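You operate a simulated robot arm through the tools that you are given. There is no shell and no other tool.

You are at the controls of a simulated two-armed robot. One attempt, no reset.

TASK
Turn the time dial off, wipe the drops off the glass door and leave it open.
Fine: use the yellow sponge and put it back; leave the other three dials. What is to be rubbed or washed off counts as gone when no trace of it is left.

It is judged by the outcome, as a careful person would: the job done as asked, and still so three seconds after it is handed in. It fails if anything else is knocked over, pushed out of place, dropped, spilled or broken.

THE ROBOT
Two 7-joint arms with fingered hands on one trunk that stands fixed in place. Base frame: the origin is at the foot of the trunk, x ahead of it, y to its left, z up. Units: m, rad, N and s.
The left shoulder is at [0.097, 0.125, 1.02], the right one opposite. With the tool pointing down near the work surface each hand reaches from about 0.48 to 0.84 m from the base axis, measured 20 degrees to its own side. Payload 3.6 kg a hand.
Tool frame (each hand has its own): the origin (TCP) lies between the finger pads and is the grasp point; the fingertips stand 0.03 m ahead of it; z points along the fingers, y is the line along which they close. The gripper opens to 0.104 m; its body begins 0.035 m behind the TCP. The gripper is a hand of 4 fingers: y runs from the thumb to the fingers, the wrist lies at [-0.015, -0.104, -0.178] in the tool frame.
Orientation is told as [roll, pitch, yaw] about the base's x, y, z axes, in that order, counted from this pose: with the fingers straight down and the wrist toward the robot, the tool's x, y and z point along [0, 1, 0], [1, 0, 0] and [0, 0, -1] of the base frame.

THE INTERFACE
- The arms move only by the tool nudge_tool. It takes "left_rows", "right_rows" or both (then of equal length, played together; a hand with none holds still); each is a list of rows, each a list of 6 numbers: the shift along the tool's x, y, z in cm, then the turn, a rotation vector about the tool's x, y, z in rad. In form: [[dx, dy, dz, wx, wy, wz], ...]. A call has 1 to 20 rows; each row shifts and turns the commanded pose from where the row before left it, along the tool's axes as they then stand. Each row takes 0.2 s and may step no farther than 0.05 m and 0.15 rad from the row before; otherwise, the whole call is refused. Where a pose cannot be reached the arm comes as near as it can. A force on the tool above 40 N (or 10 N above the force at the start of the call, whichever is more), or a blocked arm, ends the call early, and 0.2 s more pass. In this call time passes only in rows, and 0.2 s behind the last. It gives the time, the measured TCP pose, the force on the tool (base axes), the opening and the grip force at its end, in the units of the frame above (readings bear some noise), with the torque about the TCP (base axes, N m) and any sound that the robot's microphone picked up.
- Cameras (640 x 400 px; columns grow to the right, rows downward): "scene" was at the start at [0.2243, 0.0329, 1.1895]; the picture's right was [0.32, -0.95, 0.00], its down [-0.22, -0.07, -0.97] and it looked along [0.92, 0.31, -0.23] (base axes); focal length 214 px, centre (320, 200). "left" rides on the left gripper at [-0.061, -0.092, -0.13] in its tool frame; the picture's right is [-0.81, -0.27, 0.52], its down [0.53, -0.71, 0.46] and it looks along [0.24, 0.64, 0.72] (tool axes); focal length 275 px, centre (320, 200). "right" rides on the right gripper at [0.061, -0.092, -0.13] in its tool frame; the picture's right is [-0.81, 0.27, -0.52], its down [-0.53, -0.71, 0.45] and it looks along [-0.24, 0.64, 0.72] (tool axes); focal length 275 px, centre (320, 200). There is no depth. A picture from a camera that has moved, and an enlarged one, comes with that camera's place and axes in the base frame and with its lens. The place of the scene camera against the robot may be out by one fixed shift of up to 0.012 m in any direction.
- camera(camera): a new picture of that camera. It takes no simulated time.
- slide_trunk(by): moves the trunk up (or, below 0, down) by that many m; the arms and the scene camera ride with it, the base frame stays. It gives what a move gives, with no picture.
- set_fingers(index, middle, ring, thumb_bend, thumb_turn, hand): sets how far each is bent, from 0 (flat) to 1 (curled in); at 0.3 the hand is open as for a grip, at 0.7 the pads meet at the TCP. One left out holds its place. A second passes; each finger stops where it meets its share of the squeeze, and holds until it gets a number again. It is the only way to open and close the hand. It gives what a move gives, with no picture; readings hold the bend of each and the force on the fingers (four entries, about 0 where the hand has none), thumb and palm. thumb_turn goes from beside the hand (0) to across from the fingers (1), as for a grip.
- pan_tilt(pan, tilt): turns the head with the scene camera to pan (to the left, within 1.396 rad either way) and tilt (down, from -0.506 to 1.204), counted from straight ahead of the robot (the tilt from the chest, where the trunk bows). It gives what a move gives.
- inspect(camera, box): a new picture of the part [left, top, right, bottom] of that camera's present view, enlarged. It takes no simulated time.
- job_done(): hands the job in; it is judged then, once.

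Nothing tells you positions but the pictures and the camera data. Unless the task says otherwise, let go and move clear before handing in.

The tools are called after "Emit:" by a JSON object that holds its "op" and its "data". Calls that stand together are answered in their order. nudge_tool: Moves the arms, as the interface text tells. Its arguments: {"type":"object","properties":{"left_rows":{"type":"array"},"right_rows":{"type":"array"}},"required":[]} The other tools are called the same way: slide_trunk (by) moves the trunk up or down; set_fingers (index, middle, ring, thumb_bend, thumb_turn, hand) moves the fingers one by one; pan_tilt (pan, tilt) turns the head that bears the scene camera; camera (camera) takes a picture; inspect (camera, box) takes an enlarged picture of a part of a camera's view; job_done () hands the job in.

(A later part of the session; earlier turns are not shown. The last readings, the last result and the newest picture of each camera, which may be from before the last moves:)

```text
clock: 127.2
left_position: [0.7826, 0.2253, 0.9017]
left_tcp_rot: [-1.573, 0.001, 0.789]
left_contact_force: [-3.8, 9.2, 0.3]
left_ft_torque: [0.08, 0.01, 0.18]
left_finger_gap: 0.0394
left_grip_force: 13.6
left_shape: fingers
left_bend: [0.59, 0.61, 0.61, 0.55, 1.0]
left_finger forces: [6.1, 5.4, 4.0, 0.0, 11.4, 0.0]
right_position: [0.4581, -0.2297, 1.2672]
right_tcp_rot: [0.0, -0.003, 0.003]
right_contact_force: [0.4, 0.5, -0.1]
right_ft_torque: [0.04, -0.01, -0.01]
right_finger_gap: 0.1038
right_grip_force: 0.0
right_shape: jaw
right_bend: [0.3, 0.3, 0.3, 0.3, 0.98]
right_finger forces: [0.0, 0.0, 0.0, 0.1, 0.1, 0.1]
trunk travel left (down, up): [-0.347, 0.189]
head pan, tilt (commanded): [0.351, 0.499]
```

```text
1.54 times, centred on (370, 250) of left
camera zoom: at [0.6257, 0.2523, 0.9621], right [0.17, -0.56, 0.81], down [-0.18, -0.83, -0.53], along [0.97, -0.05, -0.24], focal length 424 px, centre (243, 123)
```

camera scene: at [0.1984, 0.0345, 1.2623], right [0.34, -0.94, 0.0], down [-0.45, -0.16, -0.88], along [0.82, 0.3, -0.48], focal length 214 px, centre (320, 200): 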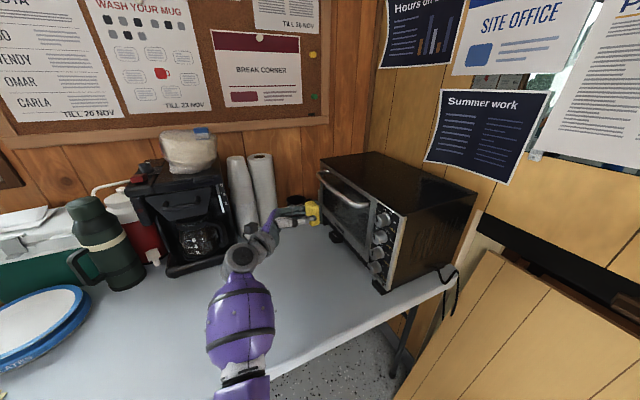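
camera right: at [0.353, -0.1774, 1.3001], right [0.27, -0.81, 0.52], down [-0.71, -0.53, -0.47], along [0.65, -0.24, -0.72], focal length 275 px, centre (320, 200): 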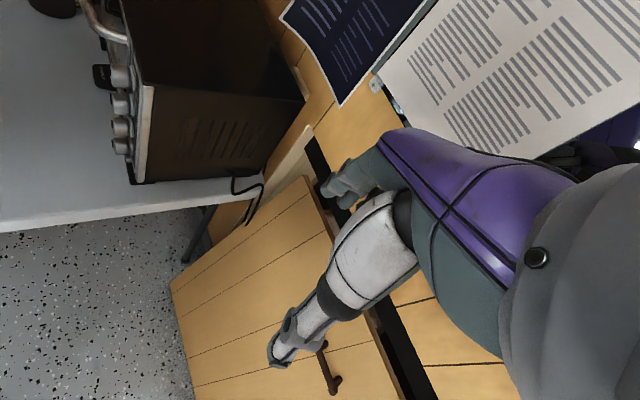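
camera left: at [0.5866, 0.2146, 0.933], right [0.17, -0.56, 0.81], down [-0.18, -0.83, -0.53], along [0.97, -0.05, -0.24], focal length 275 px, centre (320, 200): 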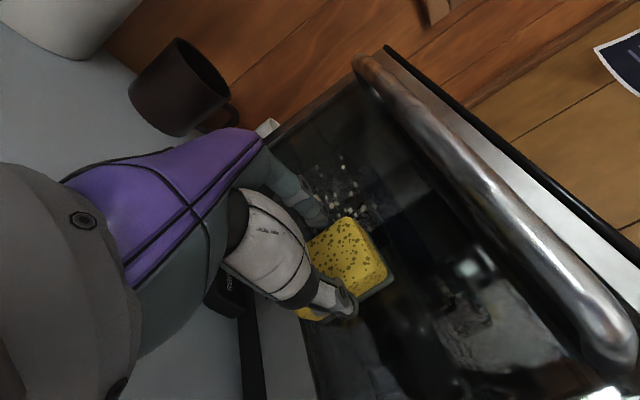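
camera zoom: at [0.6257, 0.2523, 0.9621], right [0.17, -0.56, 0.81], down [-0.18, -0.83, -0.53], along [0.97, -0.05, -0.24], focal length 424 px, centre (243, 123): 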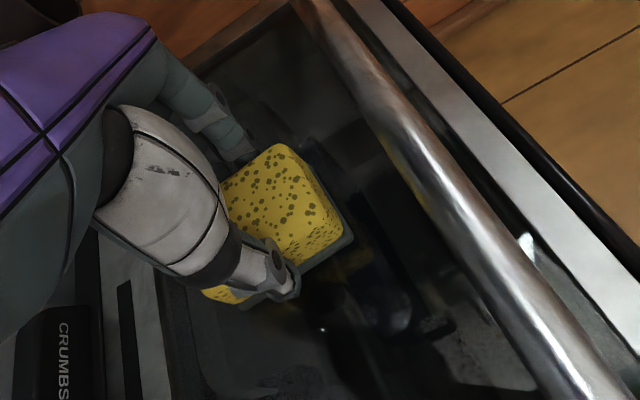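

Emit:
{"op": "nudge_tool", "data": {"left_rows": [[0, -0.8, 0, 0, 0, 0], [0, -0.8, 0, 0, 0, 0], [0, -0.8, 0, 0, 0, 0], [0, -0.8, 0, 0, 0, 0], [0, -0.8, 0, 0, 0, 0], [0, -0.8, 0, 0, 0, 0], [0, -0.8, 0, 0, 0, 0], [0, -0.8, 0, 0, 0, 0], [0, -0.8, 0, 0, 0, 0], [0, -0.8, 0, 0, 0, 0], [0, -0.8, 0, 0, 0, 0], [0, -0.8, 0, 0, 0, 0], [0, -0.8, 0, 0, 0, 0]]}}

Emit:
{"op": "camera", "data": {"camera": "left"}}

Emit:
{"op": "inspect", "data": {"camera": "left", "box": [260, 60, 460, 300]}}

Emit:
{"op": "inspect", "data": {"camera": "scene", "box": [310, 170, 390, 260]}}

```text
clock: 130.0
left_position: [0.7098, 0.1525, 0.902]
left_tcp_rot: [-1.572, 0.0, 0.788]
left_contact_force: [-3.6, 10.5, 0.7]
left_ft_torque: [0.04, 0.01, 0.19]
left_finger_gap: 0.0393
left_grip_force: 13.6
left_shape: fingers
left_bend: [0.58, 0.6, 0.61, 0.55, 1.0]
left_finger forces: [6.2, 5.6, 4.2, 0.0, 11.3, 0.1]
right_position: [0.4571, -0.2286, 1.2667]
right_tcp_rot: [-0.001, 0.0, 0.001]
right_contact_force: [0.1, 0.0, 0.1]
right_ft_torque: [0.02, 0.01, -0.01]
right_finger_gap: 0.1038
right_grip_force: 0.1
right_shape: jaw
right_bend: [0.3, 0.3, 0.3, 0.3, 0.98]
right_finger forces: [0.0, 0.0, 0.1, 0.1, 0.0, 0.0]
trunk travel left (down, up): [-0.347, 0.189]
head pan, tilt (commanded): [0.351, 0.499]
```

```text
taken
camera left: at [0.5531, 0.1793, 0.9628], right [0.17, -0.56, 0.81], down [-0.18, -0.83, -0.53], along [0.97, -0.05, -0.24], focal length 275 px, centre (320, 200)
```

left: 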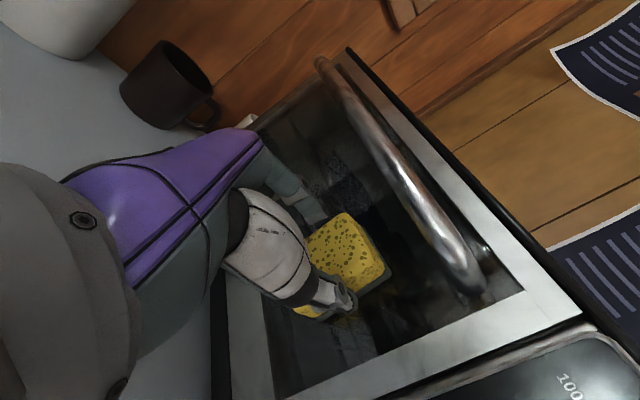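

```text
1.67 times, centred on (360, 180) of left
camera zoom: at [0.5531, 0.1793, 0.9628], right [0.17, -0.56, 0.81], down [-0.18, -0.83, -0.53], along [0.97, -0.05, -0.24], focal length 459 px, centre (253, 233)
```

zoom: 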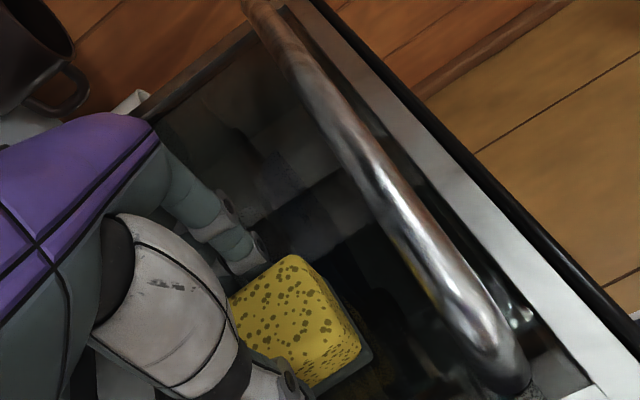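

```text
4.44 times, centred on (350, 215) of scene
camera zoom: at [0.1978, 0.0355, 1.2624], right [0.34, -0.94, 0.0], down [-0.45, -0.17, -0.88], along [0.82, 0.3, -0.48], focal length 953 px, centre (187, 133)
```

zoom: 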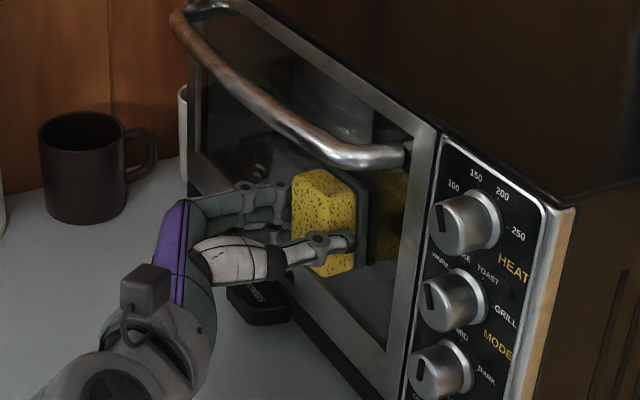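

The pane looks clean. I back off and inspect closely for any trace.

Emit:
{"op": "nudge_tool", "data": {"left_rows": [[0, 0, -2, 0, 0, 0], [0, 0, -4, 0, 0, 0], [0, 0, -4, 0, 0, 0]]}}

Emit:
{"op": "camera", "data": {"camera": "left"}}

Emit:
{"op": "inspect", "data": {"camera": "left", "box": [300, 120, 480, 320]}}

Emit:
{"op": "inspect", "data": {"camera": "scene", "box": [315, 170, 385, 260]}}

Emit:
{"op": "inspect", "data": {"camera": "scene", "box": [325, 185, 365, 230]}}

```text
clock: 130.8
left_position: [0.6398, 0.2202, 0.9006]
left_tcp_rot: [-1.571, 0.003, 0.787]
left_contact_force: [-0.8, -0.5, -0.7]
left_ft_torque: [-0.02, -0.01, 0.02]
left_finger_gap: 0.0393
left_grip_force: 11.9
left_shape: fingers
left_bend: [0.58, 0.61, 0.61, 0.55, 1.0]
left_finger forces: [5.2, 4.2, 3.0, 0.0, 12.3, 0.1]
right_position: [0.4573, -0.2296, 1.2677]
right_tcp_rot: [-0.001, -0.001, 0.002]
right_contact_force: [0.6, 0.3, 0.2]
right_ft_torque: [0.0, 0.01, 0.01]
right_finger_gap: 0.1037
right_grip_force: 0.0
right_shape: jaw
right_bend: [0.3, 0.3, 0.3, 0.3, 0.98]
right_finger forces: [0.1, 0.0, 0.0, 0.0, 0.0, 0.0]
trunk travel left (down, up): [-0.347, 0.189]
head pan, tilt (commanded): [0.351, 0.499]
```

```text
taken
camera left: at [0.4819, 0.2485, 0.9613], right [0.17, -0.56, 0.81], down [-0.18, -0.83, -0.53], along [0.97, -0.06, -0.24], focal length 275 px, centre (320, 200)
```

left: 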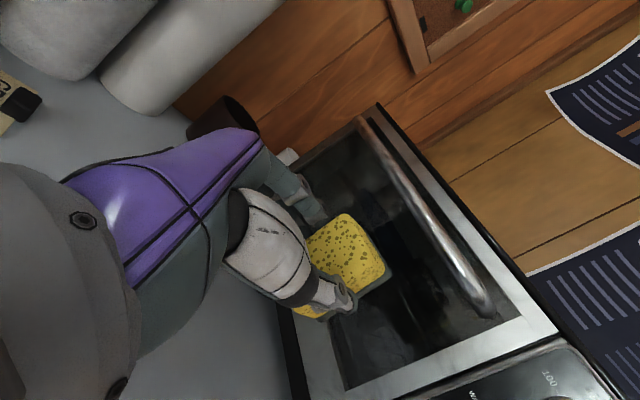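

```text
2.00 times, centred on (390, 220) of left
camera zoom: at [0.4819, 0.2485, 0.9613], right [0.17, -0.56, 0.81], down [-0.18, -0.83, -0.53], along [0.97, -0.06, -0.24], focal length 551 px, centre (180, 160)
```

zoom: 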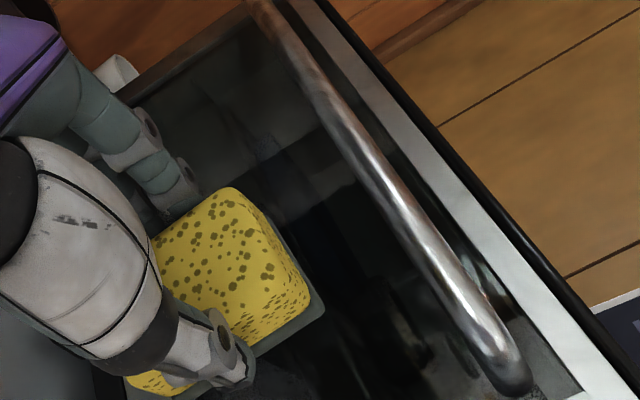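

```text
4.44 times, centred on (350, 215) of scene
camera zoom: at [0.198, 0.0347, 1.2624], right [0.34, -0.94, 0.0], down [-0.45, -0.17, -0.88], along [0.82, 0.3, -0.48], focal length 953 px, centre (187, 133)
```

zoom: 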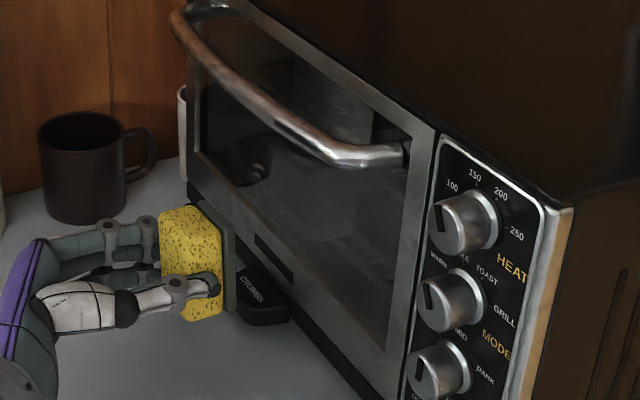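

```text
8.89 times, centred on (345, 208) of scene
camera zoom: at [0.198, 0.0347, 1.2624], right [0.34, -0.94, 0.0], down [-0.45, -0.17, -0.88], along [0.82, 0.3, -0.48], focal length 1906 px, centre (98, 133)
```

zoom: 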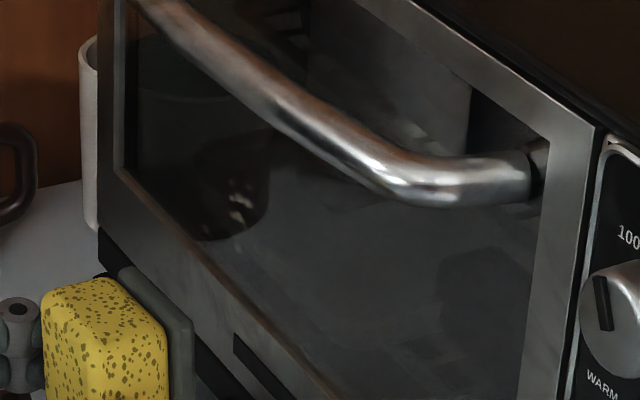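

The pane looks clean except a blurry patch around e≈0.72 that may be a reflection of my hand. I move the hand further away and look again before putting the sponge down.

Emit:
{"op": "nudge_tool", "data": {"left_rows": [[-3, 0, -3, 0, 0, 0], [-3, 0, -3, 0, 0, 0]]}}

Emit:
{"op": "inspect", "data": {"camera": "scene", "box": [315, 175, 375, 240]}}

Emit:
{"op": "inspect", "data": {"camera": "left", "box": [300, 120, 500, 340]}}

```text
clock: 131.4
left_position: [0.5966, 0.2624, 0.9593]
left_tcp_rot: [-1.572, 0.003, 0.787]
left_contact_force: [-0.2, -0.8, 0.4]
left_ft_torque: [0.01, 0.02, -0.03]
left_finger_gap: 0.0391
left_grip_force: 11.7
left_shape: fingers
left_bend: [0.58, 0.61, 0.61, 0.55, 1.0]
left_finger forces: [5.2, 4.1, 3.0, 0.0, 12.3, 0.0]
right_position: [0.4575, -0.2319, 1.2665]
right_tcp_rot: [0.001, -0.003, 0.001]
right_contact_force: [-0.3, -0.5, 0.1]
right_ft_torque: [0.01, 0.02, -0.02]
right_finger_gap: 0.1037
right_grip_force: 0.1
right_shape: jaw
right_bend: [0.3, 0.3, 0.3, 0.3, 0.98]
right_finger forces: [0.1, 0.1, 0.1, 0.1, 0.0, 0.0]
trunk travel left (down, up): [-0.347, 0.189]
head pan, tilt (commanded): [0.351, 0.499]
```

```text
6.15 times, centred on (345, 208) of scene
camera zoom: at [0.1983, 0.0344, 1.2624], right [0.34, -0.94, 0.0], down [-0.45, -0.16, -0.88], along [0.82, 0.3, -0.48], focal length 1320 px, centre (166, 154)
```

zoom: 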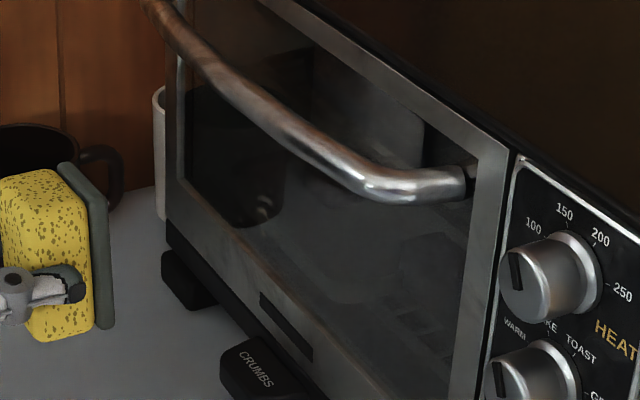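

```text
1.82 times, centred on (400, 230) of left
camera zoom: at [0.4403, 0.2894, 1.02], right [0.17, -0.56, 0.81], down [-0.18, -0.83, -0.53], along [0.97, -0.06, -0.24], focal length 500 px, centre (174, 146)
```

zoom: 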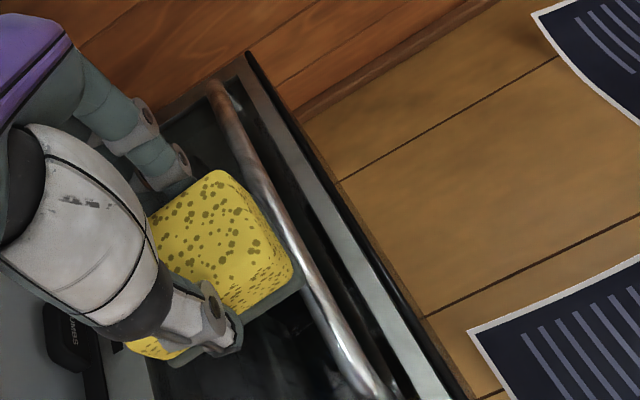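

A small light patch stays at the same image spot even with the hand away. I take a closer look at that area with the hand camera from the near side.

Emit:
{"op": "nudge_tool", "data": {"left_rows": [[2.3, -0.7, 3.2, 0, 0, 0], [2.3, -0.7, 3.2, 0, 0, 0], [2.3, -0.6, 3.2, 0, 0, 0]]}}

Emit:
{"op": "camera", "data": {"camera": "left"}}

Emit:
{"op": "inspect", "data": {"camera": "left", "box": [260, 90, 420, 260]}}

Emit:
{"op": "inspect", "data": {"camera": "scene", "box": [320, 190, 360, 230]}}

```text
clock: 132.2
left_position: [0.6521, 0.1819, 0.891]
left_tcp_rot: [-1.571, 0.0, 0.79]
left_contact_force: [1.1, 0.1, -1.0]
left_ft_torque: [-0.01, -0.03, -0.02]
left_finger_gap: 0.0392
left_grip_force: 12.6
left_shape: fingers
left_bend: [0.58, 0.61, 0.61, 0.55, 1.0]
left_finger forces: [5.1, 4.1, 3.0, 0.1, 12.2, 0.0]
right_position: [0.4574, -0.231, 1.2678]
right_tcp_rot: [0.0, 0.001, -0.001]
right_contact_force: [-0.3, 0.0, -0.1]
right_ft_torque: [-0.02, -0.04, 0.0]
right_finger_gap: 0.1037
right_grip_force: 0.1
right_shape: jaw
right_bend: [0.3, 0.3, 0.3, 0.3, 0.98]
right_finger forces: [0.0, 0.1, 0.0, 0.0, 0.1, 0.0]
trunk travel left (down, up): [-0.347, 0.189]
head pan, tilt (commanded): [0.351, 0.499]
```

```text
taken
camera left: at [0.4948, 0.2086, 0.9512], right [0.17, -0.56, 0.81], down [-0.18, -0.83, -0.53], along [0.97, -0.05, -0.24], focal length 275 px, centre (320, 200)
```

left: 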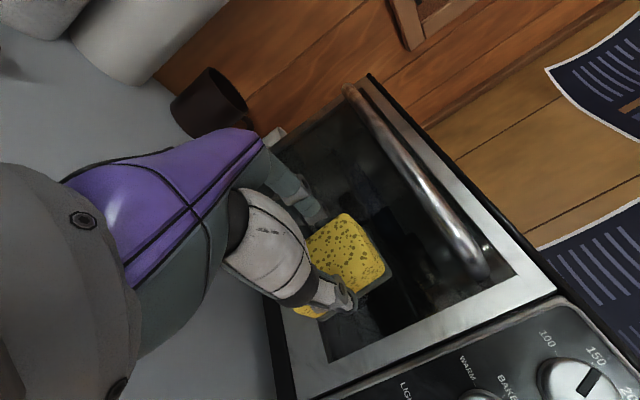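

```text
2.35 times, centred on (340, 175) of left
camera zoom: at [0.4948, 0.2086, 0.9512], right [0.17, -0.56, 0.81], down [-0.18, -0.83, -0.53], along [0.97, -0.05, -0.24], focal length 648 px, centre (273, 259)
```

zoom: 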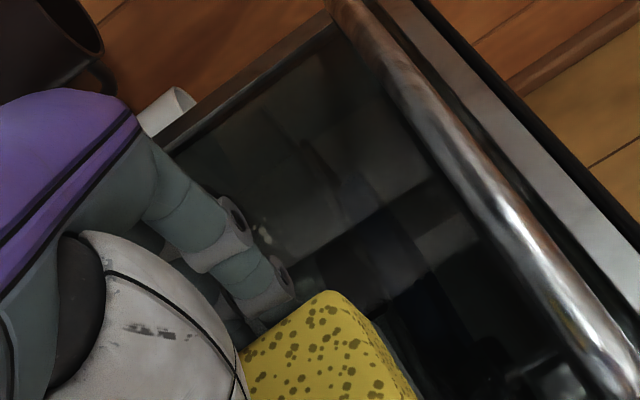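

```text
10.00 times, centred on (340, 210) of scene
camera zoom: at [0.1987, 0.0342, 1.2623], right [0.34, -0.94, 0.0], down [-0.45, -0.16, -0.88], along [0.82, 0.3, -0.48], focal length 2145 px, centre (120, 100)
```

zoom: 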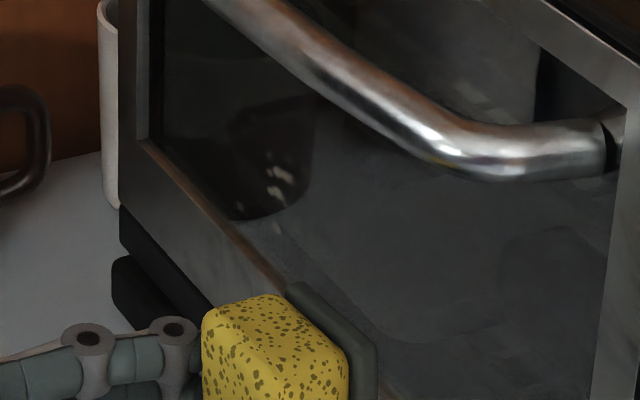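

A few faded drops remain around e≈0.72–0.75, z≈0.84–0.875, where the sponge passed only once. I return there and rub back and forth at a slightly lower height.

Emit:
{"op": "nudge_tool", "data": {"left_rows": [[0.8, 3.7, 0, 0, 0, 0], [0.8, 3.7, 0, 0, 0, 0], [0.7, 3.6, 0, 0, 0, 0], [0, 0, 3, 0, 0, 0], [0, 0, 2, 0, 0, 0], [0, 0, 0.5, 0, 0, 0]]}}

Emit:
{"op": "nudge_tool", "data": {"left_rows": [[0, 0, 0.2, 0, 0, 0], [0, 0, 0.2, 0, 0, 0]]}}

```text
clock: 133.6
left_position: [0.7675, 0.2205, 0.8694]
left_tcp_rot: [-1.574, 0.0, 0.788]
left_contact_force: [0.1, -0.4, -0.5]
left_ft_torque: [-0.01, 0.01, 0.03]
left_finger_gap: 0.0394
left_grip_force: 12.2
left_shape: fingers
left_bend: [0.58, 0.61, 0.61, 0.55, 1.0]
left_finger forces: [5.3, 4.0, 2.9, 0.0, 12.1, 0.1]
right_position: [0.4586, -0.2311, 1.2668]
right_tcp_rot: [0.0, -0.003, 0.002]
right_contact_force: [0.1, 0.0, 0.6]
right_ft_torque: [-0.01, -0.03, -0.02]
right_finger_gap: 0.1037
right_grip_force: 0.0
right_shape: jaw
right_bend: [0.3, 0.3, 0.3, 0.3, 0.98]
right_finger forces: [0.0, 0.1, 0.0, 0.1, 0.0, 0.0]
trunk travel left (down, up): [-0.347, 0.189]
head pan, tilt (commanded): [0.351, 0.499]
```

```text
clock: 134.2
left_position: [0.7699, 0.2173, 0.8692]
left_tcp_rot: [-1.571, 0.0, 0.786]
left_contact_force: [0.7, 0.4, 0.2]
left_ft_torque: [0.04, 0.03, 0.01]
left_finger_gap: 0.0394
left_grip_force: 12.3
left_shape: fingers
left_bend: [0.58, 0.61, 0.61, 0.55, 1.0]
left_finger forces: [5.2, 4.0, 2.9, 0.1, 12.1, 0.1]
right_position: [0.4577, -0.2301, 1.2676]
right_tcp_rot: [-0.001, -0.003, 0.003]
right_contact_force: [0.0, 0.1, 0.8]
right_ft_torque: [0.01, -0.03, 0.02]
right_finger_gap: 0.1038
right_grip_force: 0.0
right_shape: jaw
right_bend: [0.3, 0.3, 0.3, 0.3, 0.98]
right_finger forces: [0.1, 0.0, 0.0, 0.0, 0.1, 0.1]
trunk travel left (down, up): [-0.347, 0.189]
head pan, tilt (commanded): [0.351, 0.499]
```

Emit:
{"op": "nudge_tool", "data": {"left_rows": [[0, 0, 0.2, 0, 0, 0], [0, 0, 0.2, 0, 0, 0]]}}

Emit:
{"op": "nudge_tool", "data": {"left_rows": [[0, 0, 0.1, 0, 0, 0], [0, 0, 0.1, 0, 0, 0]]}}

```text
clock: 134.8
left_position: [0.7721, 0.2159, 0.8698]
left_tcp_rot: [-1.572, -0.001, 0.789]
left_contact_force: [-4.4, 1.9, -0.4]
left_ft_torque: [0.02, 0.05, 0.0]
left_finger_gap: 0.0396
left_grip_force: 12.6
left_shape: fingers
left_bend: [0.59, 0.61, 0.62, 0.55, 1.0]
left_finger forces: [5.0, 4.1, 2.8, 0.0, 13.5, 0.1]
right_position: [0.4569, -0.2291, 1.2674]
right_tcp_rot: [0.001, -0.002, 0.001]
right_contact_force: [0.0, 0.0, 0.4]
right_ft_torque: [-0.01, -0.02, -0.01]
right_finger_gap: 0.104
right_grip_force: 0.1
right_shape: jaw
right_bend: [0.3, 0.3, 0.3, 0.3, 0.98]
right_finger forces: [0.0, 0.1, 0.1, 0.1, 0.1, 0.1]
trunk travel left (down, up): [-0.347, 0.189]
head pan, tilt (commanded): [0.351, 0.499]
```

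```text
clock: 135.4
left_position: [0.7741, 0.217, 0.8704]
left_tcp_rot: [-1.572, 0.0, 0.789]
left_contact_force: [-13.6, 10.0, -1.0]
left_ft_torque: [0.03, 0.04, -0.1]
left_finger_gap: 0.0391
left_grip_force: 12.8
left_shape: fingers
left_bend: [0.59, 0.61, 0.62, 0.55, 1.0]
left_finger forces: [5.0, 4.1, 2.8, 0.1, 14.4, 0.1]
right_position: [0.4551, -0.2299, 1.2672]
right_tcp_rot: [-0.001, -0.002, 0.002]
right_contact_force: [0.5, 0.4, -0.2]
right_ft_torque: [0.0, -0.01, 0.01]
right_finger_gap: 0.1039
right_grip_force: 0.1
right_shape: jaw
right_bend: [0.3, 0.3, 0.3, 0.3, 0.98]
right_finger forces: [0.0, 0.1, 0.0, 0.1, 0.0, 0.0]
trunk travel left (down, up): [-0.347, 0.189]
head pan, tilt (commanded): [0.351, 0.499]
```

Good contact (17 N). Now four back-and-forth strokes over the far area.

Emit:
{"op": "nudge_tool", "data": {"left_rows": [[0, 1, 0, 0, 0, 0], [0, 1, 0, 0, 0, 0], [0, 1, 0, 0, 0, 0], [0, 1, 0, 0, 0, 0], [0, 1, 0, 0, 0, 0], [0, -1, 0, 0, 0, 0], [0, -1, 0, 0, 0, 0], [0, -1, 0, 0, 0, 0], [0, -1, 0, 0, 0, 0], [0, -1, 0, 0, 0, 0], [0, 1, 0, 0, 0, 0], [0, 1, 0, 0, 0, 0], [0, 1, 0, 0, 0, 0], [0, 1, 0, 0, 0, 0], [0, 1, 0, 0, 0, 0], [0, -1, 0, 0, 0, 0], [0, -1, 0, 0, 0, 0], [0, -1, 0, 0, 0, 0], [0, -1, 0, 0, 0, 0], [0, -1, 0, 0, 0, 0]]}}

Emit:
{"op": "inspect", "data": {"camera": "left", "box": [270, 100, 450, 340]}}

Emit:
{"op": "inspect", "data": {"camera": "scene", "box": [320, 185, 370, 235]}}

```text
clock: 139.6
left_position: [0.7749, 0.2136, 0.8696]
left_tcp_rot: [-1.571, 0.001, 0.79]
left_contact_force: [-2.9, 6.3, -0.5]
left_ft_torque: [0.03, 0.02, 0.1]
left_finger_gap: 0.0396
left_grip_force: 12.8
left_shape: fingers
left_bend: [0.59, 0.61, 0.62, 0.55, 1.0]
left_finger forces: [5.9, 4.9, 3.2, 0.1, 12.0, 0.0]
right_position: [0.4578, -0.2298, 1.2667]
right_tcp_rot: [0.001, -0.002, 0.003]
right_contact_force: [-0.4, -0.4, 0.8]
right_ft_torque: [-0.02, -0.01, -0.01]
right_finger_gap: 0.1038
right_grip_force: 0.0
right_shape: jaw
right_bend: [0.3, 0.3, 0.3, 0.3, 0.98]
right_finger forces: [0.0, 0.0, 0.0, 0.0, 0.0, 0.0]
trunk travel left (down, up): [-0.347, 0.189]
head pan, tilt (commanded): [0.351, 0.499]
```

```text
1.67 times, centred on (360, 220) of left
camera zoom: at [0.6169, 0.2414, 0.9307], right [0.17, -0.56, 0.81], down [-0.18, -0.83, -0.53], along [0.97, -0.05, -0.24], focal length 459 px, centre (253, 167)
```

zoom: 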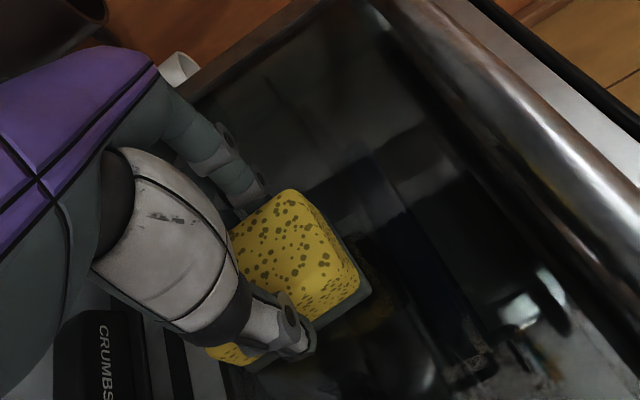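

```text
8.00 times, centred on (345, 210) of scene
camera zoom: at [0.1982, 0.0348, 1.2624], right [0.34, -0.94, 0.0], down [-0.45, -0.17, -0.88], along [0.82, 0.3, -0.48], focal length 1716 px, centre (120, 120)
```

zoom: 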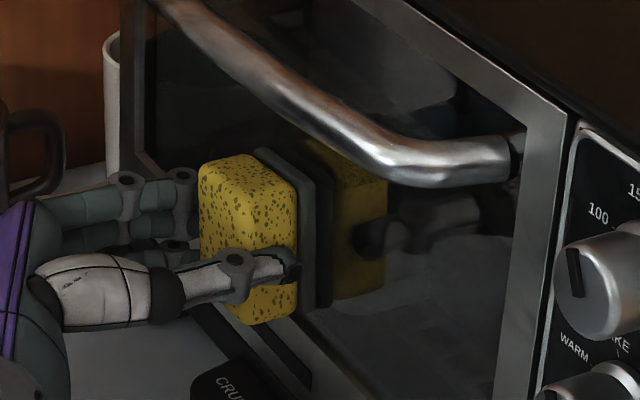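

I add one more full pass over both bands to be sure nothing is left: first the lower band toward the near side, then up and across the upper band.

Emit:
{"op": "nudge_tool", "data": {"left_rows": [[0, -1, 0.1, 0, 0, 0], [0, -1, 0, 0, 0, 0], [0, -1, 0, 0, 0, 0], [0, -1, 0, 0, 0, 0], [0, -1, 0, 0, 0, 0], [0, -1, 0, 0, 0, 0], [0, -1, 0, 0, 0, 0], [0, -1, 0, 0, 0, 0], [0, -1, 0, 0, 0, 0], [-1, 0, 0, 0, 0, 0], [-1, 0, 0, 0, 0, 0], [-1.1, 0, 0, 0, 0, 0], [0, 1, 0, 0, 0, 0], [0, 1, 0, 0, 0, 0], [0, 1, 0, 0, 0, 0], [0, 1, 0, 0, 0, 0], [0, 1, 0, 0, 0, 0], [0, 1, 0, 0, 0, 0]]}}

Emit:
{"op": "nudge_tool", "data": {"left_rows": [[0, 1, 0, 0, 0, 0], [0, 1, 0, 0, 0, 0], [0, 1, 0, 0, 0, 0], [0, 1, 0, 0, 0, 0], [0, 1, 0, 0, 0, 0], [0, 1, 0, 0, 0, 0], [0, 1, 0, 0, 0, 0], [0, 1, 0, 0, 0, 0], [0, -1, 0, 0, 0, 0], [0, -1, 0, 0, 0, 0], [0, -1, 0, 0, 0, 0], [0, -1, 0, 0, 0, 0], [0, -1, 0, 0, 0, 0], [0, -1, 0, 0, 0, 0], [0, -1, 0, 0, 0, 0], [0, -1, 0, 0, 0, 0]]}}

Emit:
{"op": "inspect", "data": {"camera": "left", "box": [270, 100, 450, 340]}}

```text
clock: 143.4
left_position: [0.7542, 0.1927, 0.9011]
left_tcp_rot: [-1.573, 0.001, 0.787]
left_contact_force: [-3.2, 2.3, -0.6]
left_ft_torque: [0.03, 0.03, -0.08]
left_finger_gap: 0.0397
left_grip_force: 12.2
left_shape: fingers
left_bend: [0.59, 0.61, 0.62, 0.55, 1.0]
left_finger forces: [5.0, 3.6, 2.4, 0.0, 12.8, 0.0]
right_position: [0.4589, -0.2302, 1.2664]
right_tcp_rot: [-0.001, -0.001, 0.001]
right_contact_force: [0.2, -0.4, 0.0]
right_ft_torque: [0.0, 0.0, 0.03]
right_finger_gap: 0.1039
right_grip_force: 0.0
right_shape: jaw
right_bend: [0.3, 0.3, 0.3, 0.3, 0.98]
right_finger forces: [0.0, 0.0, 0.0, 0.1, 0.1, 0.0]
trunk travel left (down, up): [-0.347, 0.189]
head pan, tilt (commanded): [0.351, 0.499]
```

```text
clock: 146.8
left_position: [0.7537, 0.1931, 0.9011]
left_tcp_rot: [-1.571, 0.0, 0.786]
left_contact_force: [-3.0, 3.8, -0.3]
left_ft_torque: [0.05, 0.01, 0.04]
left_finger_gap: 0.039
left_grip_force: 12.4
left_shape: fingers
left_bend: [0.58, 0.61, 0.62, 0.55, 1.0]
left_finger forces: [5.8, 4.6, 3.1, 0.1, 11.6, 0.0]
right_position: [0.4564, -0.2302, 1.2671]
right_tcp_rot: [0.0, -0.002, 0.0]
right_contact_force: [-0.2, -0.9, 0.5]
right_ft_torque: [0.01, -0.06, 0.01]
right_finger_gap: 0.1038
right_grip_force: 0.0
right_shape: jaw
right_bend: [0.3, 0.3, 0.3, 0.3, 0.98]
right_finger forces: [0.0, 0.0, 0.0, 0.0, 0.0, 0.0]
trunk travel left (down, up): [-0.347, 0.189]
head pan, tilt (commanded): [0.351, 0.499]
```

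```text
1.67 times, centred on (360, 220) of left
camera zoom: at [0.5961, 0.2194, 0.9616], right [0.17, -0.56, 0.81], down [-0.18, -0.83, -0.53], along [0.97, -0.05, -0.24], focal length 459 px, centre (253, 167)
```

zoom: 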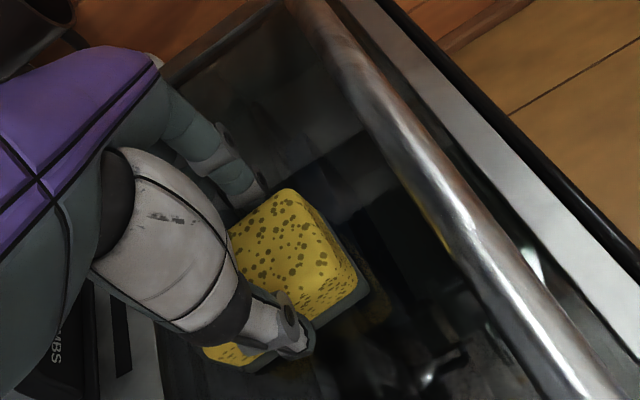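

Now I back off, and inspect the whole pane from the head and from the hand.

Emit:
{"op": "nudge_tool", "data": {"left_rows": [[0, -2, -2, 0, 0, 0], [1, -3, -3, 0, 0, 0], [1, -3, -3, 0, 0, 0]]}}

Emit:
{"op": "inspect", "data": {"camera": "scene", "box": [320, 185, 370, 240]}}

Emit:
{"op": "inspect", "data": {"camera": "scene", "box": [322, 190, 352, 225]}}

Emit:
{"op": "inspect", "data": {"camera": "left", "box": [250, 80, 430, 300]}}

```text
clock: 147.6
left_position: [0.6408, 0.1895, 0.8813]
left_tcp_rot: [-1.573, 0.0, 0.788]
left_contact_force: [0.2, 0.9, -0.4]
left_ft_torque: [0.04, -0.02, 0.0]
left_finger_gap: 0.0394
left_grip_force: 12.0
left_shape: fingers
left_bend: [0.58, 0.61, 0.62, 0.55, 1.0]
left_finger forces: [5.2, 3.9, 2.6, 0.0, 11.8, 0.0]
right_position: [0.4575, -0.2309, 1.2677]
right_tcp_rot: [0.001, -0.002, 0.003]
right_contact_force: [-0.2, -0.3, 0.2]
right_ft_torque: [0.04, 0.01, 0.0]
right_finger_gap: 0.1038
right_grip_force: 0.1
right_shape: jaw
right_bend: [0.3, 0.3, 0.3, 0.3, 0.98]
right_finger forces: [0.1, 0.0, 0.0, 0.0, 0.1, 0.1]
trunk travel left (down, up): [-0.347, 0.189]
head pan, tilt (commanded): [0.351, 0.499]
```

```text
7.27 times, centred on (345, 212) of scene
camera zoom: at [0.1979, 0.0344, 1.2625], right [0.34, -0.94, 0.0], down [-0.45, -0.16, -0.88], along [0.82, 0.3, -0.48], focal length 1560 px, centre (138, 109)
```

zoom: 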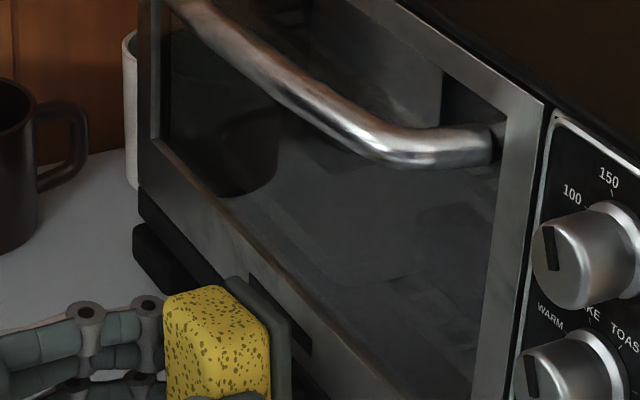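

```text
11.43 times, centred on (337, 208) of scene
camera zoom: at [0.1979, 0.0344, 1.2625], right [0.34, -0.94, 0.0], down [-0.45, -0.16, -0.88], along [0.82, 0.3, -0.48], focal length 2451 px, centre (126, 114)
```

zoom: 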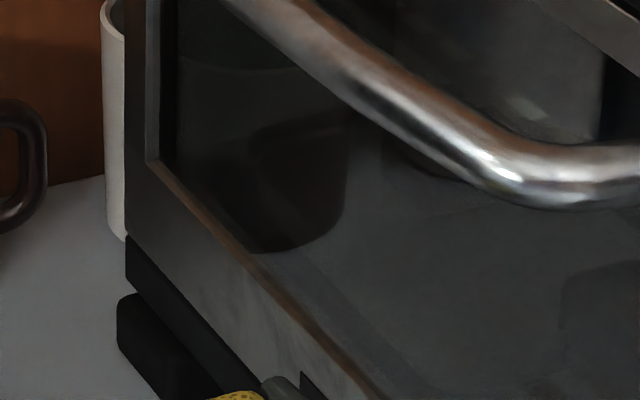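

```text
1.82 times, centred on (340, 190) of left
camera zoom: at [0.4837, 0.217, 0.9424], right [0.17, -0.56, 0.81], down [-0.18, -0.83, -0.53], along [0.97, -0.05, -0.24], focal length 500 px, centre (284, 218)
```

zoom: 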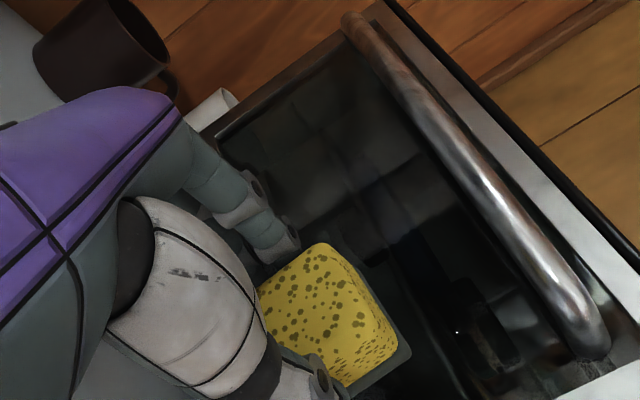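

The glass is clean with no trace left. Now I take the sponge back: retreat, turn the hand down again.

Emit:
{"op": "nudge_tool", "data": {"left_rows": [[-2, 1.7, -1.8, 0, 0, 0], [-2, 1.7, -1.8, 0, 0, 0], [-2, 1.7, -1.8, 0, 0, 0], [0, 0, 0, 0, 0.1428, 0], [0, 0, 0, 0, 0.1428, 0], [0, 0, 0, 0, 0.1428, 0], [0, 0, 0, 0, 0.1428, 0], [0, 0, 0, 0, 0.1428, 0], [0, 0, 0, 0, 0.1428, 0], [0, 0, 0, 0, 0.1428, 0], [0, 0, 0, 0, 0.1428, 0], [0, 0, 0, 0, 0.1428, 0], [0, 0, 0, 0, 0.1428, 0], [0, 0, 0, 0, 0.1428, 0]]}}

Emit:
{"op": "camera", "data": {"camera": "left"}}

Emit:
{"op": "inspect", "data": {"camera": "left", "box": [270, 180, 420, 340]}}

```text
clock: 150.6
left_position: [0.6373, 0.2646, 0.9401]
left_tcp_rot: [0.002, 0.0, 0.79]
left_contact_force: [0.2, 0.0, -0.4]
left_ft_torque: [0.04, 0.04, -0.01]
left_finger_gap: 0.0393
left_grip_force: 12.0
left_shape: fingers
left_bend: [0.58, 0.61, 0.62, 0.55, 1.0]
left_finger forces: [5.1, 3.8, 2.6, 0.0, 11.5, 0.1]
right_position: [0.4575, -0.2304, 1.2672]
right_tcp_rot: [0.0, 0.0, 0.002]
right_contact_force: [0.1, 0.4, 0.1]
right_ft_torque: [0.01, -0.03, 0.0]
right_finger_gap: 0.1038
right_grip_force: 0.0
right_shape: jaw
right_bend: [0.3, 0.3, 0.3, 0.3, 0.98]
right_finger forces: [0.0, 0.1, 0.0, 0.0, 0.0, 0.0]
trunk travel left (down, up): [-0.347, 0.189]
head pan, tilt (commanded): [0.351, 0.499]
```

```text
taken
camera left: at [0.6171, 0.1577, 1.0705], right [0.38, -0.77, -0.52], down [-0.88, -0.13, -0.45], along [0.28, 0.63, -0.72], focal length 275 px, centre (320, 200)
```

left: 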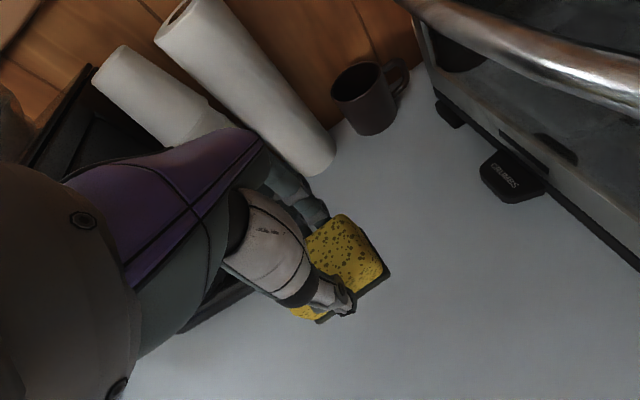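

```text
2.50 times, centred on (345, 260) of left
camera zoom: at [0.6171, 0.1577, 1.0705], right [0.38, -0.77, -0.52], down [-0.88, -0.13, -0.45], along [0.28, 0.63, -0.72], focal length 688 px, centre (258, 50)
```

zoom: 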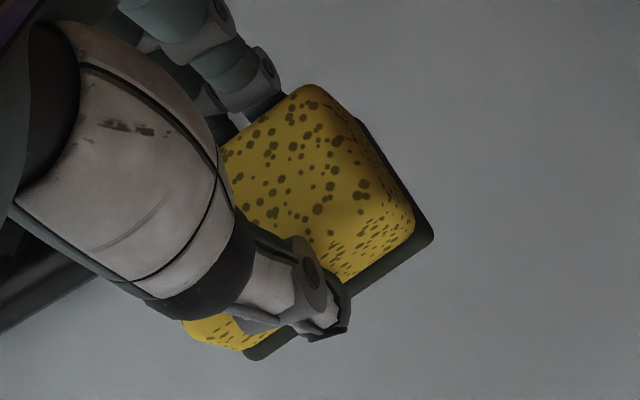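

The sponge is turned ~6° in the grip; I'll compensate. Moving above its home spot and lowering.

Emit:
{"op": "nudge_tool", "data": {"left_rows": [[3.64, -1.45, 0, 0, 0, 0], [3.64, -1.45, 0, 0, 0, 0], [3.64, -1.45, 0, 0, 0, 0], [0, 0, 3.5, 0, 0, 0.1], [0, 0, 3.5, 0, 0, 0], [0, 0, 3.5, 0, 0, 0], [0, 0, 2.7, 0, 0, 0]]}}

Emit:
{"op": "nudge_tool", "data": {"left_rows": [[0, 0, 0.5, 0, 0, 0], [0, 0, 0.3, 0, 0, 0], [0, 0, 0.2, 0, 0, 0]]}}

Emit:
{"op": "camera", "data": {"camera": "left"}}

```text
clock: 152.2
left_position: [0.5325, 0.3075, 0.8079]
left_tcp_rot: [-0.001, 0.001, 0.688]
left_contact_force: [1.4, -1.2, 0.3]
left_ft_torque: [-0.05, 0.04, 0.0]
left_finger_gap: 0.0391
left_grip_force: 11.4
left_shape: fingers
left_bend: [0.58, 0.61, 0.62, 0.55, 1.0]
left_finger forces: [5.1, 3.8, 2.6, 0.0, 11.5, 0.0]
right_position: [0.4568, -0.2306, 1.2656]
right_tcp_rot: [0.0, -0.001, 0.0]
right_contact_force: [-0.9, 0.5, -0.1]
right_ft_torque: [0.01, 0.01, 0.0]
right_finger_gap: 0.1039
right_grip_force: 0.1
right_shape: jaw
right_bend: [0.3, 0.3, 0.3, 0.3, 0.98]
right_finger forces: [0.0, 0.1, 0.0, 0.0, 0.0, 0.0]
trunk travel left (down, up): [-0.347, 0.189]
head pan, tilt (commanded): [0.351, 0.499]
```

```text
clock: 153.0
left_position: [0.5308, 0.31, 0.798]
left_tcp_rot: [-0.001, 0.0, 0.689]
left_contact_force: [0.4, 1.2, -0.5]
left_ft_torque: [0.01, 0.02, 0.01]
left_finger_gap: 0.0394
left_grip_force: 11.8
left_shape: fingers
left_bend: [0.58, 0.61, 0.62, 0.55, 1.0]
left_finger forces: [5.1, 3.8, 2.7, 0.0, 11.5, 0.0]
right_position: [0.4576, -0.231, 1.2673]
right_tcp_rot: [-0.001, 0.0, 0.002]
right_contact_force: [0.2, 0.4, -0.1]
right_ft_torque: [0.0, 0.01, 0.02]
right_finger_gap: 0.1039
right_grip_force: 0.1
right_shape: jaw
right_bend: [0.3, 0.3, 0.3, 0.3, 0.98]
right_finger forces: [0.0, 0.0, 0.1, 0.1, 0.0, 0.0]
trunk travel left (down, up): [-0.347, 0.189]
head pan, tilt (commanded): [0.351, 0.499]
```

```text
taken
camera left: at [0.4986, 0.2055, 0.9286], right [0.3, -0.8, -0.52], down [-0.89, -0.04, -0.46], along [0.34, 0.6, -0.73], focal length 275 px, centre (320, 200)
```

left: 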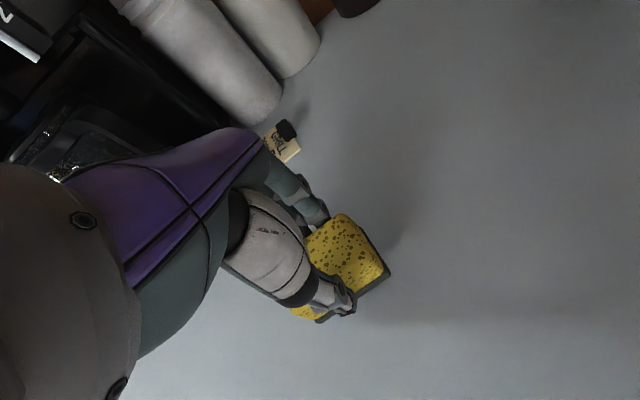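

Emit:
{"op": "nudge_tool", "data": {"left_rows": [[0, 0, 0.2, 0, 0, 0], [0, 0, 0.2, 0, 0, 0]]}}

Emit:
{"op": "nudge_tool", "data": {"left_rows": [[0, 0, 0.15, 0, 0, 0], [0, 0, 0.1, 0, 0, 0]]}}

```text
clock: 153.6
left_position: [0.5312, 0.3107, 0.7942]
left_tcp_rot: [-0.002, 0.001, 0.688]
left_contact_force: [-0.2, 0.6, -0.7]
left_ft_torque: [-0.01, 0.05, -0.03]
left_finger_gap: 0.0394
left_grip_force: 11.5
left_shape: fingers
left_bend: [0.58, 0.61, 0.62, 0.55, 1.0]
left_finger forces: [5.0, 3.8, 2.5, 0.0, 11.5, 0.1]
right_position: [0.4574, -0.2306, 1.2671]
right_tcp_rot: [-0.001, -0.003, 0.003]
right_contact_force: [-0.4, 0.2, 0.4]
right_ft_torque: [-0.03, -0.03, -0.04]
right_finger_gap: 0.1038
right_grip_force: 0.2
right_shape: jaw
right_bend: [0.3, 0.3, 0.3, 0.3, 0.98]
right_finger forces: [0.1, 0.0, 0.1, 0.0, 0.0, 0.0]
trunk travel left (down, up): [-0.347, 0.189]
head pan, tilt (commanded): [0.351, 0.499]
```

```text
clock: 154.2
left_position: [0.53, 0.3111, 0.7911]
left_tcp_rot: [-0.001, 0.001, 0.687]
left_contact_force: [-0.2, 0.4, -1.0]
left_ft_torque: [-0.03, 0.01, -0.02]
left_finger_gap: 0.0392
left_grip_force: 11.3
left_shape: fingers
left_bend: [0.58, 0.61, 0.62, 0.55, 1.0]
left_finger forces: [5.1, 3.9, 2.7, 0.1, 11.5, 0.1]
right_position: [0.4585, -0.23, 1.2667]
right_tcp_rot: [0.0, -0.002, 0.002]
right_contact_force: [-0.3, 0.2, 0.8]
right_ft_torque: [0.01, -0.03, 0.0]
right_finger_gap: 0.1035
right_grip_force: 0.1
right_shape: jaw
right_bend: [0.3, 0.3, 0.3, 0.3, 0.98]
right_finger forces: [0.0, 0.0, 0.1, 0.0, 0.1, 0.0]
trunk travel left (down, up): [-0.347, 0.189]
head pan, tilt (commanded): [0.351, 0.499]
```

Emit:
{"op": "nudge_tool", "data": {"left_rows": [[0, 0, 0.15, 0, 0, 0], [0, 0, 0.15, 0, 0, 0]]}}

Emit:
{"op": "nudge_tool", "data": {"left_rows": [[0, 0, 0.15, 0, 0, 0], [0, 0, 0.1, 0, 0, 0]]}}

```text
clock: 154.8
left_position: [0.5314, 0.3126, 0.7877]
left_tcp_rot: [-0.001, 0.002, 0.686]
left_contact_force: [0.2, 0.0, -0.6]
left_ft_torque: [0.03, 0.03, -0.03]
left_finger_gap: 0.0395
left_grip_force: 11.8
left_shape: fingers
left_bend: [0.58, 0.61, 0.62, 0.55, 1.0]
left_finger forces: [5.0, 3.8, 2.5, 0.0, 11.5, 0.0]
right_position: [0.4578, -0.2306, 1.2675]
right_tcp_rot: [0.002, -0.001, 0.001]
right_contact_force: [0.7, -0.2, 0.2]
right_ft_torque: [-0.03, -0.01, 0.0]
right_finger_gap: 0.1039
right_grip_force: 0.0
right_shape: jaw
right_bend: [0.3, 0.3, 0.3, 0.3, 0.98]
right_finger forces: [0.0, 0.0, 0.0, 0.0, 0.1, 0.1]
trunk travel left (down, up): [-0.347, 0.189]
head pan, tilt (commanded): [0.351, 0.499]
```

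```text
clock: 155.4
left_position: [0.5304, 0.3121, 0.7868]
left_tcp_rot: [-0.002, 0.001, 0.689]
left_contact_force: [0.4, 0.8, 2.2]
left_ft_torque: [0.06, -0.06, 0.01]
left_finger_gap: 0.0393
left_grip_force: 11.8
left_shape: fingers
left_bend: [0.58, 0.61, 0.62, 0.55, 1.0]
left_finger forces: [5.1, 3.9, 2.6, 0.0, 11.9, 0.0]
right_position: [0.4571, -0.2313, 1.2677]
right_tcp_rot: [0.0, -0.001, 0.001]
right_contact_force: [0.0, -0.7, 0.2]
right_ft_torque: [-0.02, -0.02, -0.01]
right_finger_gap: 0.1036
right_grip_force: 0.1
right_shape: jaw
right_bend: [0.3, 0.3, 0.3, 0.3, 0.98]
right_finger forces: [0.1, 0.0, 0.1, 0.0, 0.0, 0.1]
trunk travel left (down, up): [-0.347, 0.189]
head pan, tilt (commanded): [0.351, 0.499]
```

The sponge touches the table at its home (within ~3 mm). I release it and rise.

Emit:
{"op": "set_fingers", "data": {"hand": "left", "index": 0.3, "middle": 0.3, "ring": 0.3, "thumb_bend": 0.3}}

Emit:
{"op": "nudge_tool", "data": {"left_rows": [[0, 0, -2, 0, 0, 0], [0, 0, -4, 0, 0, 0], [0, 0, -4, 0, 0, 0], [0, 0, -1.5, 0, 0, -0.1]]}}

Emit:
{"op": "camera", "data": {"camera": "left"}}

Emit:
{"op": "inspect", "data": {"camera": "left", "box": [330, 230, 450, 340]}}

```text
clock: 156.4
left_position: [0.5316, 0.3124, 0.7873]
left_tcp_rot: [-0.003, 0.0, 0.688]
left_contact_force: [-0.2, -0.1, -0.7]
left_ft_torque: [0.01, 0.03, -0.02]
left_finger_gap: 0.1028
left_grip_force: 0.1
left_shape: fingers
left_bend: [0.3, 0.3, 0.3, 0.3, 0.98]
left_finger forces: [0.0, 0.1, 0.1, 0.0, 0.0, 0.1]
right_position: [0.4567, -0.231, 1.2677]
right_tcp_rot: [0.0, 0.0, 0.002]
right_contact_force: [0.0, -0.1, 0.1]
right_ft_torque: [-0.01, -0.01, 0.0]
right_finger_gap: 0.1037
right_grip_force: 0.1
right_shape: jaw
right_bend: [0.3, 0.3, 0.3, 0.3, 0.98]
right_finger forces: [0.1, 0.0, 0.0, 0.1, 0.1, 0.0]
trunk travel left (down, up): [-0.347, 0.189]
head pan, tilt (commanded): [0.351, 0.499]
```

```text
clock: 157.4
left_position: [0.5293, 0.3124, 0.9023]
left_tcp_rot: [0.001, 0.002, 0.788]
left_contact_force: [0.6, 0.8, -1.0]
left_ft_torque: [0.01, -0.01, 0.02]
left_finger_gap: 0.1028
left_grip_force: 0.1
left_shape: fingers
left_bend: [0.3, 0.3, 0.3, 0.3, 0.98]
left_finger forces: [0.0, 0.0, 0.0, 0.0, 0.1, 0.0]
right_position: [0.4563, -0.2306, 1.2661]
right_tcp_rot: [-0.001, -0.002, 0.004]
right_contact_force: [-0.9, 0.1, -0.3]
right_ft_torque: [-0.01, 0.03, 0.01]
right_finger_gap: 0.1041
right_grip_force: 0.0
right_shape: jaw
right_bend: [0.3, 0.3, 0.3, 0.3, 0.98]
right_finger forces: [0.0, 0.0, 0.1, 0.0, 0.0, 0.0]
trunk travel left (down, up): [-0.347, 0.189]
head pan, tilt (commanded): [0.351, 0.499]
```

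```text
taken
camera left: at [0.5084, 0.2042, 1.0322], right [0.38, -0.77, -0.52], down [-0.88, -0.13, -0.46], along [0.28, 0.63, -0.73], focal length 275 px, centre (320, 200)
```

left: 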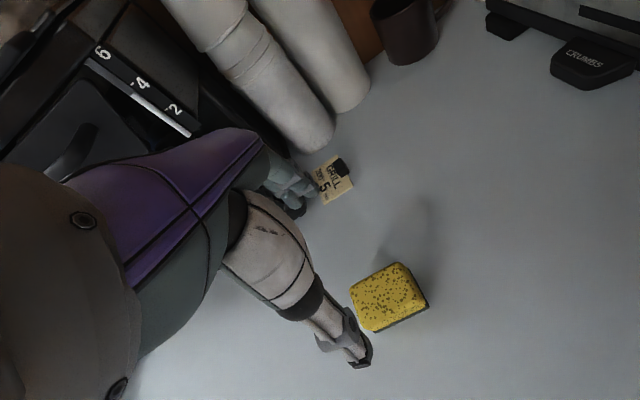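

```text
3.64 times, centred on (390, 285) of left
camera zoom: at [0.5084, 0.2042, 1.0322], right [0.38, -0.77, -0.52], down [-0.88, -0.13, -0.46], along [0.28, 0.63, -0.73], focal length 1001 px, centre (66, -109)
```

zoom: 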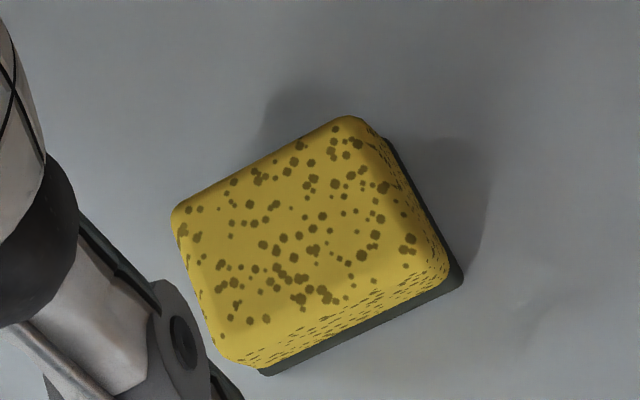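

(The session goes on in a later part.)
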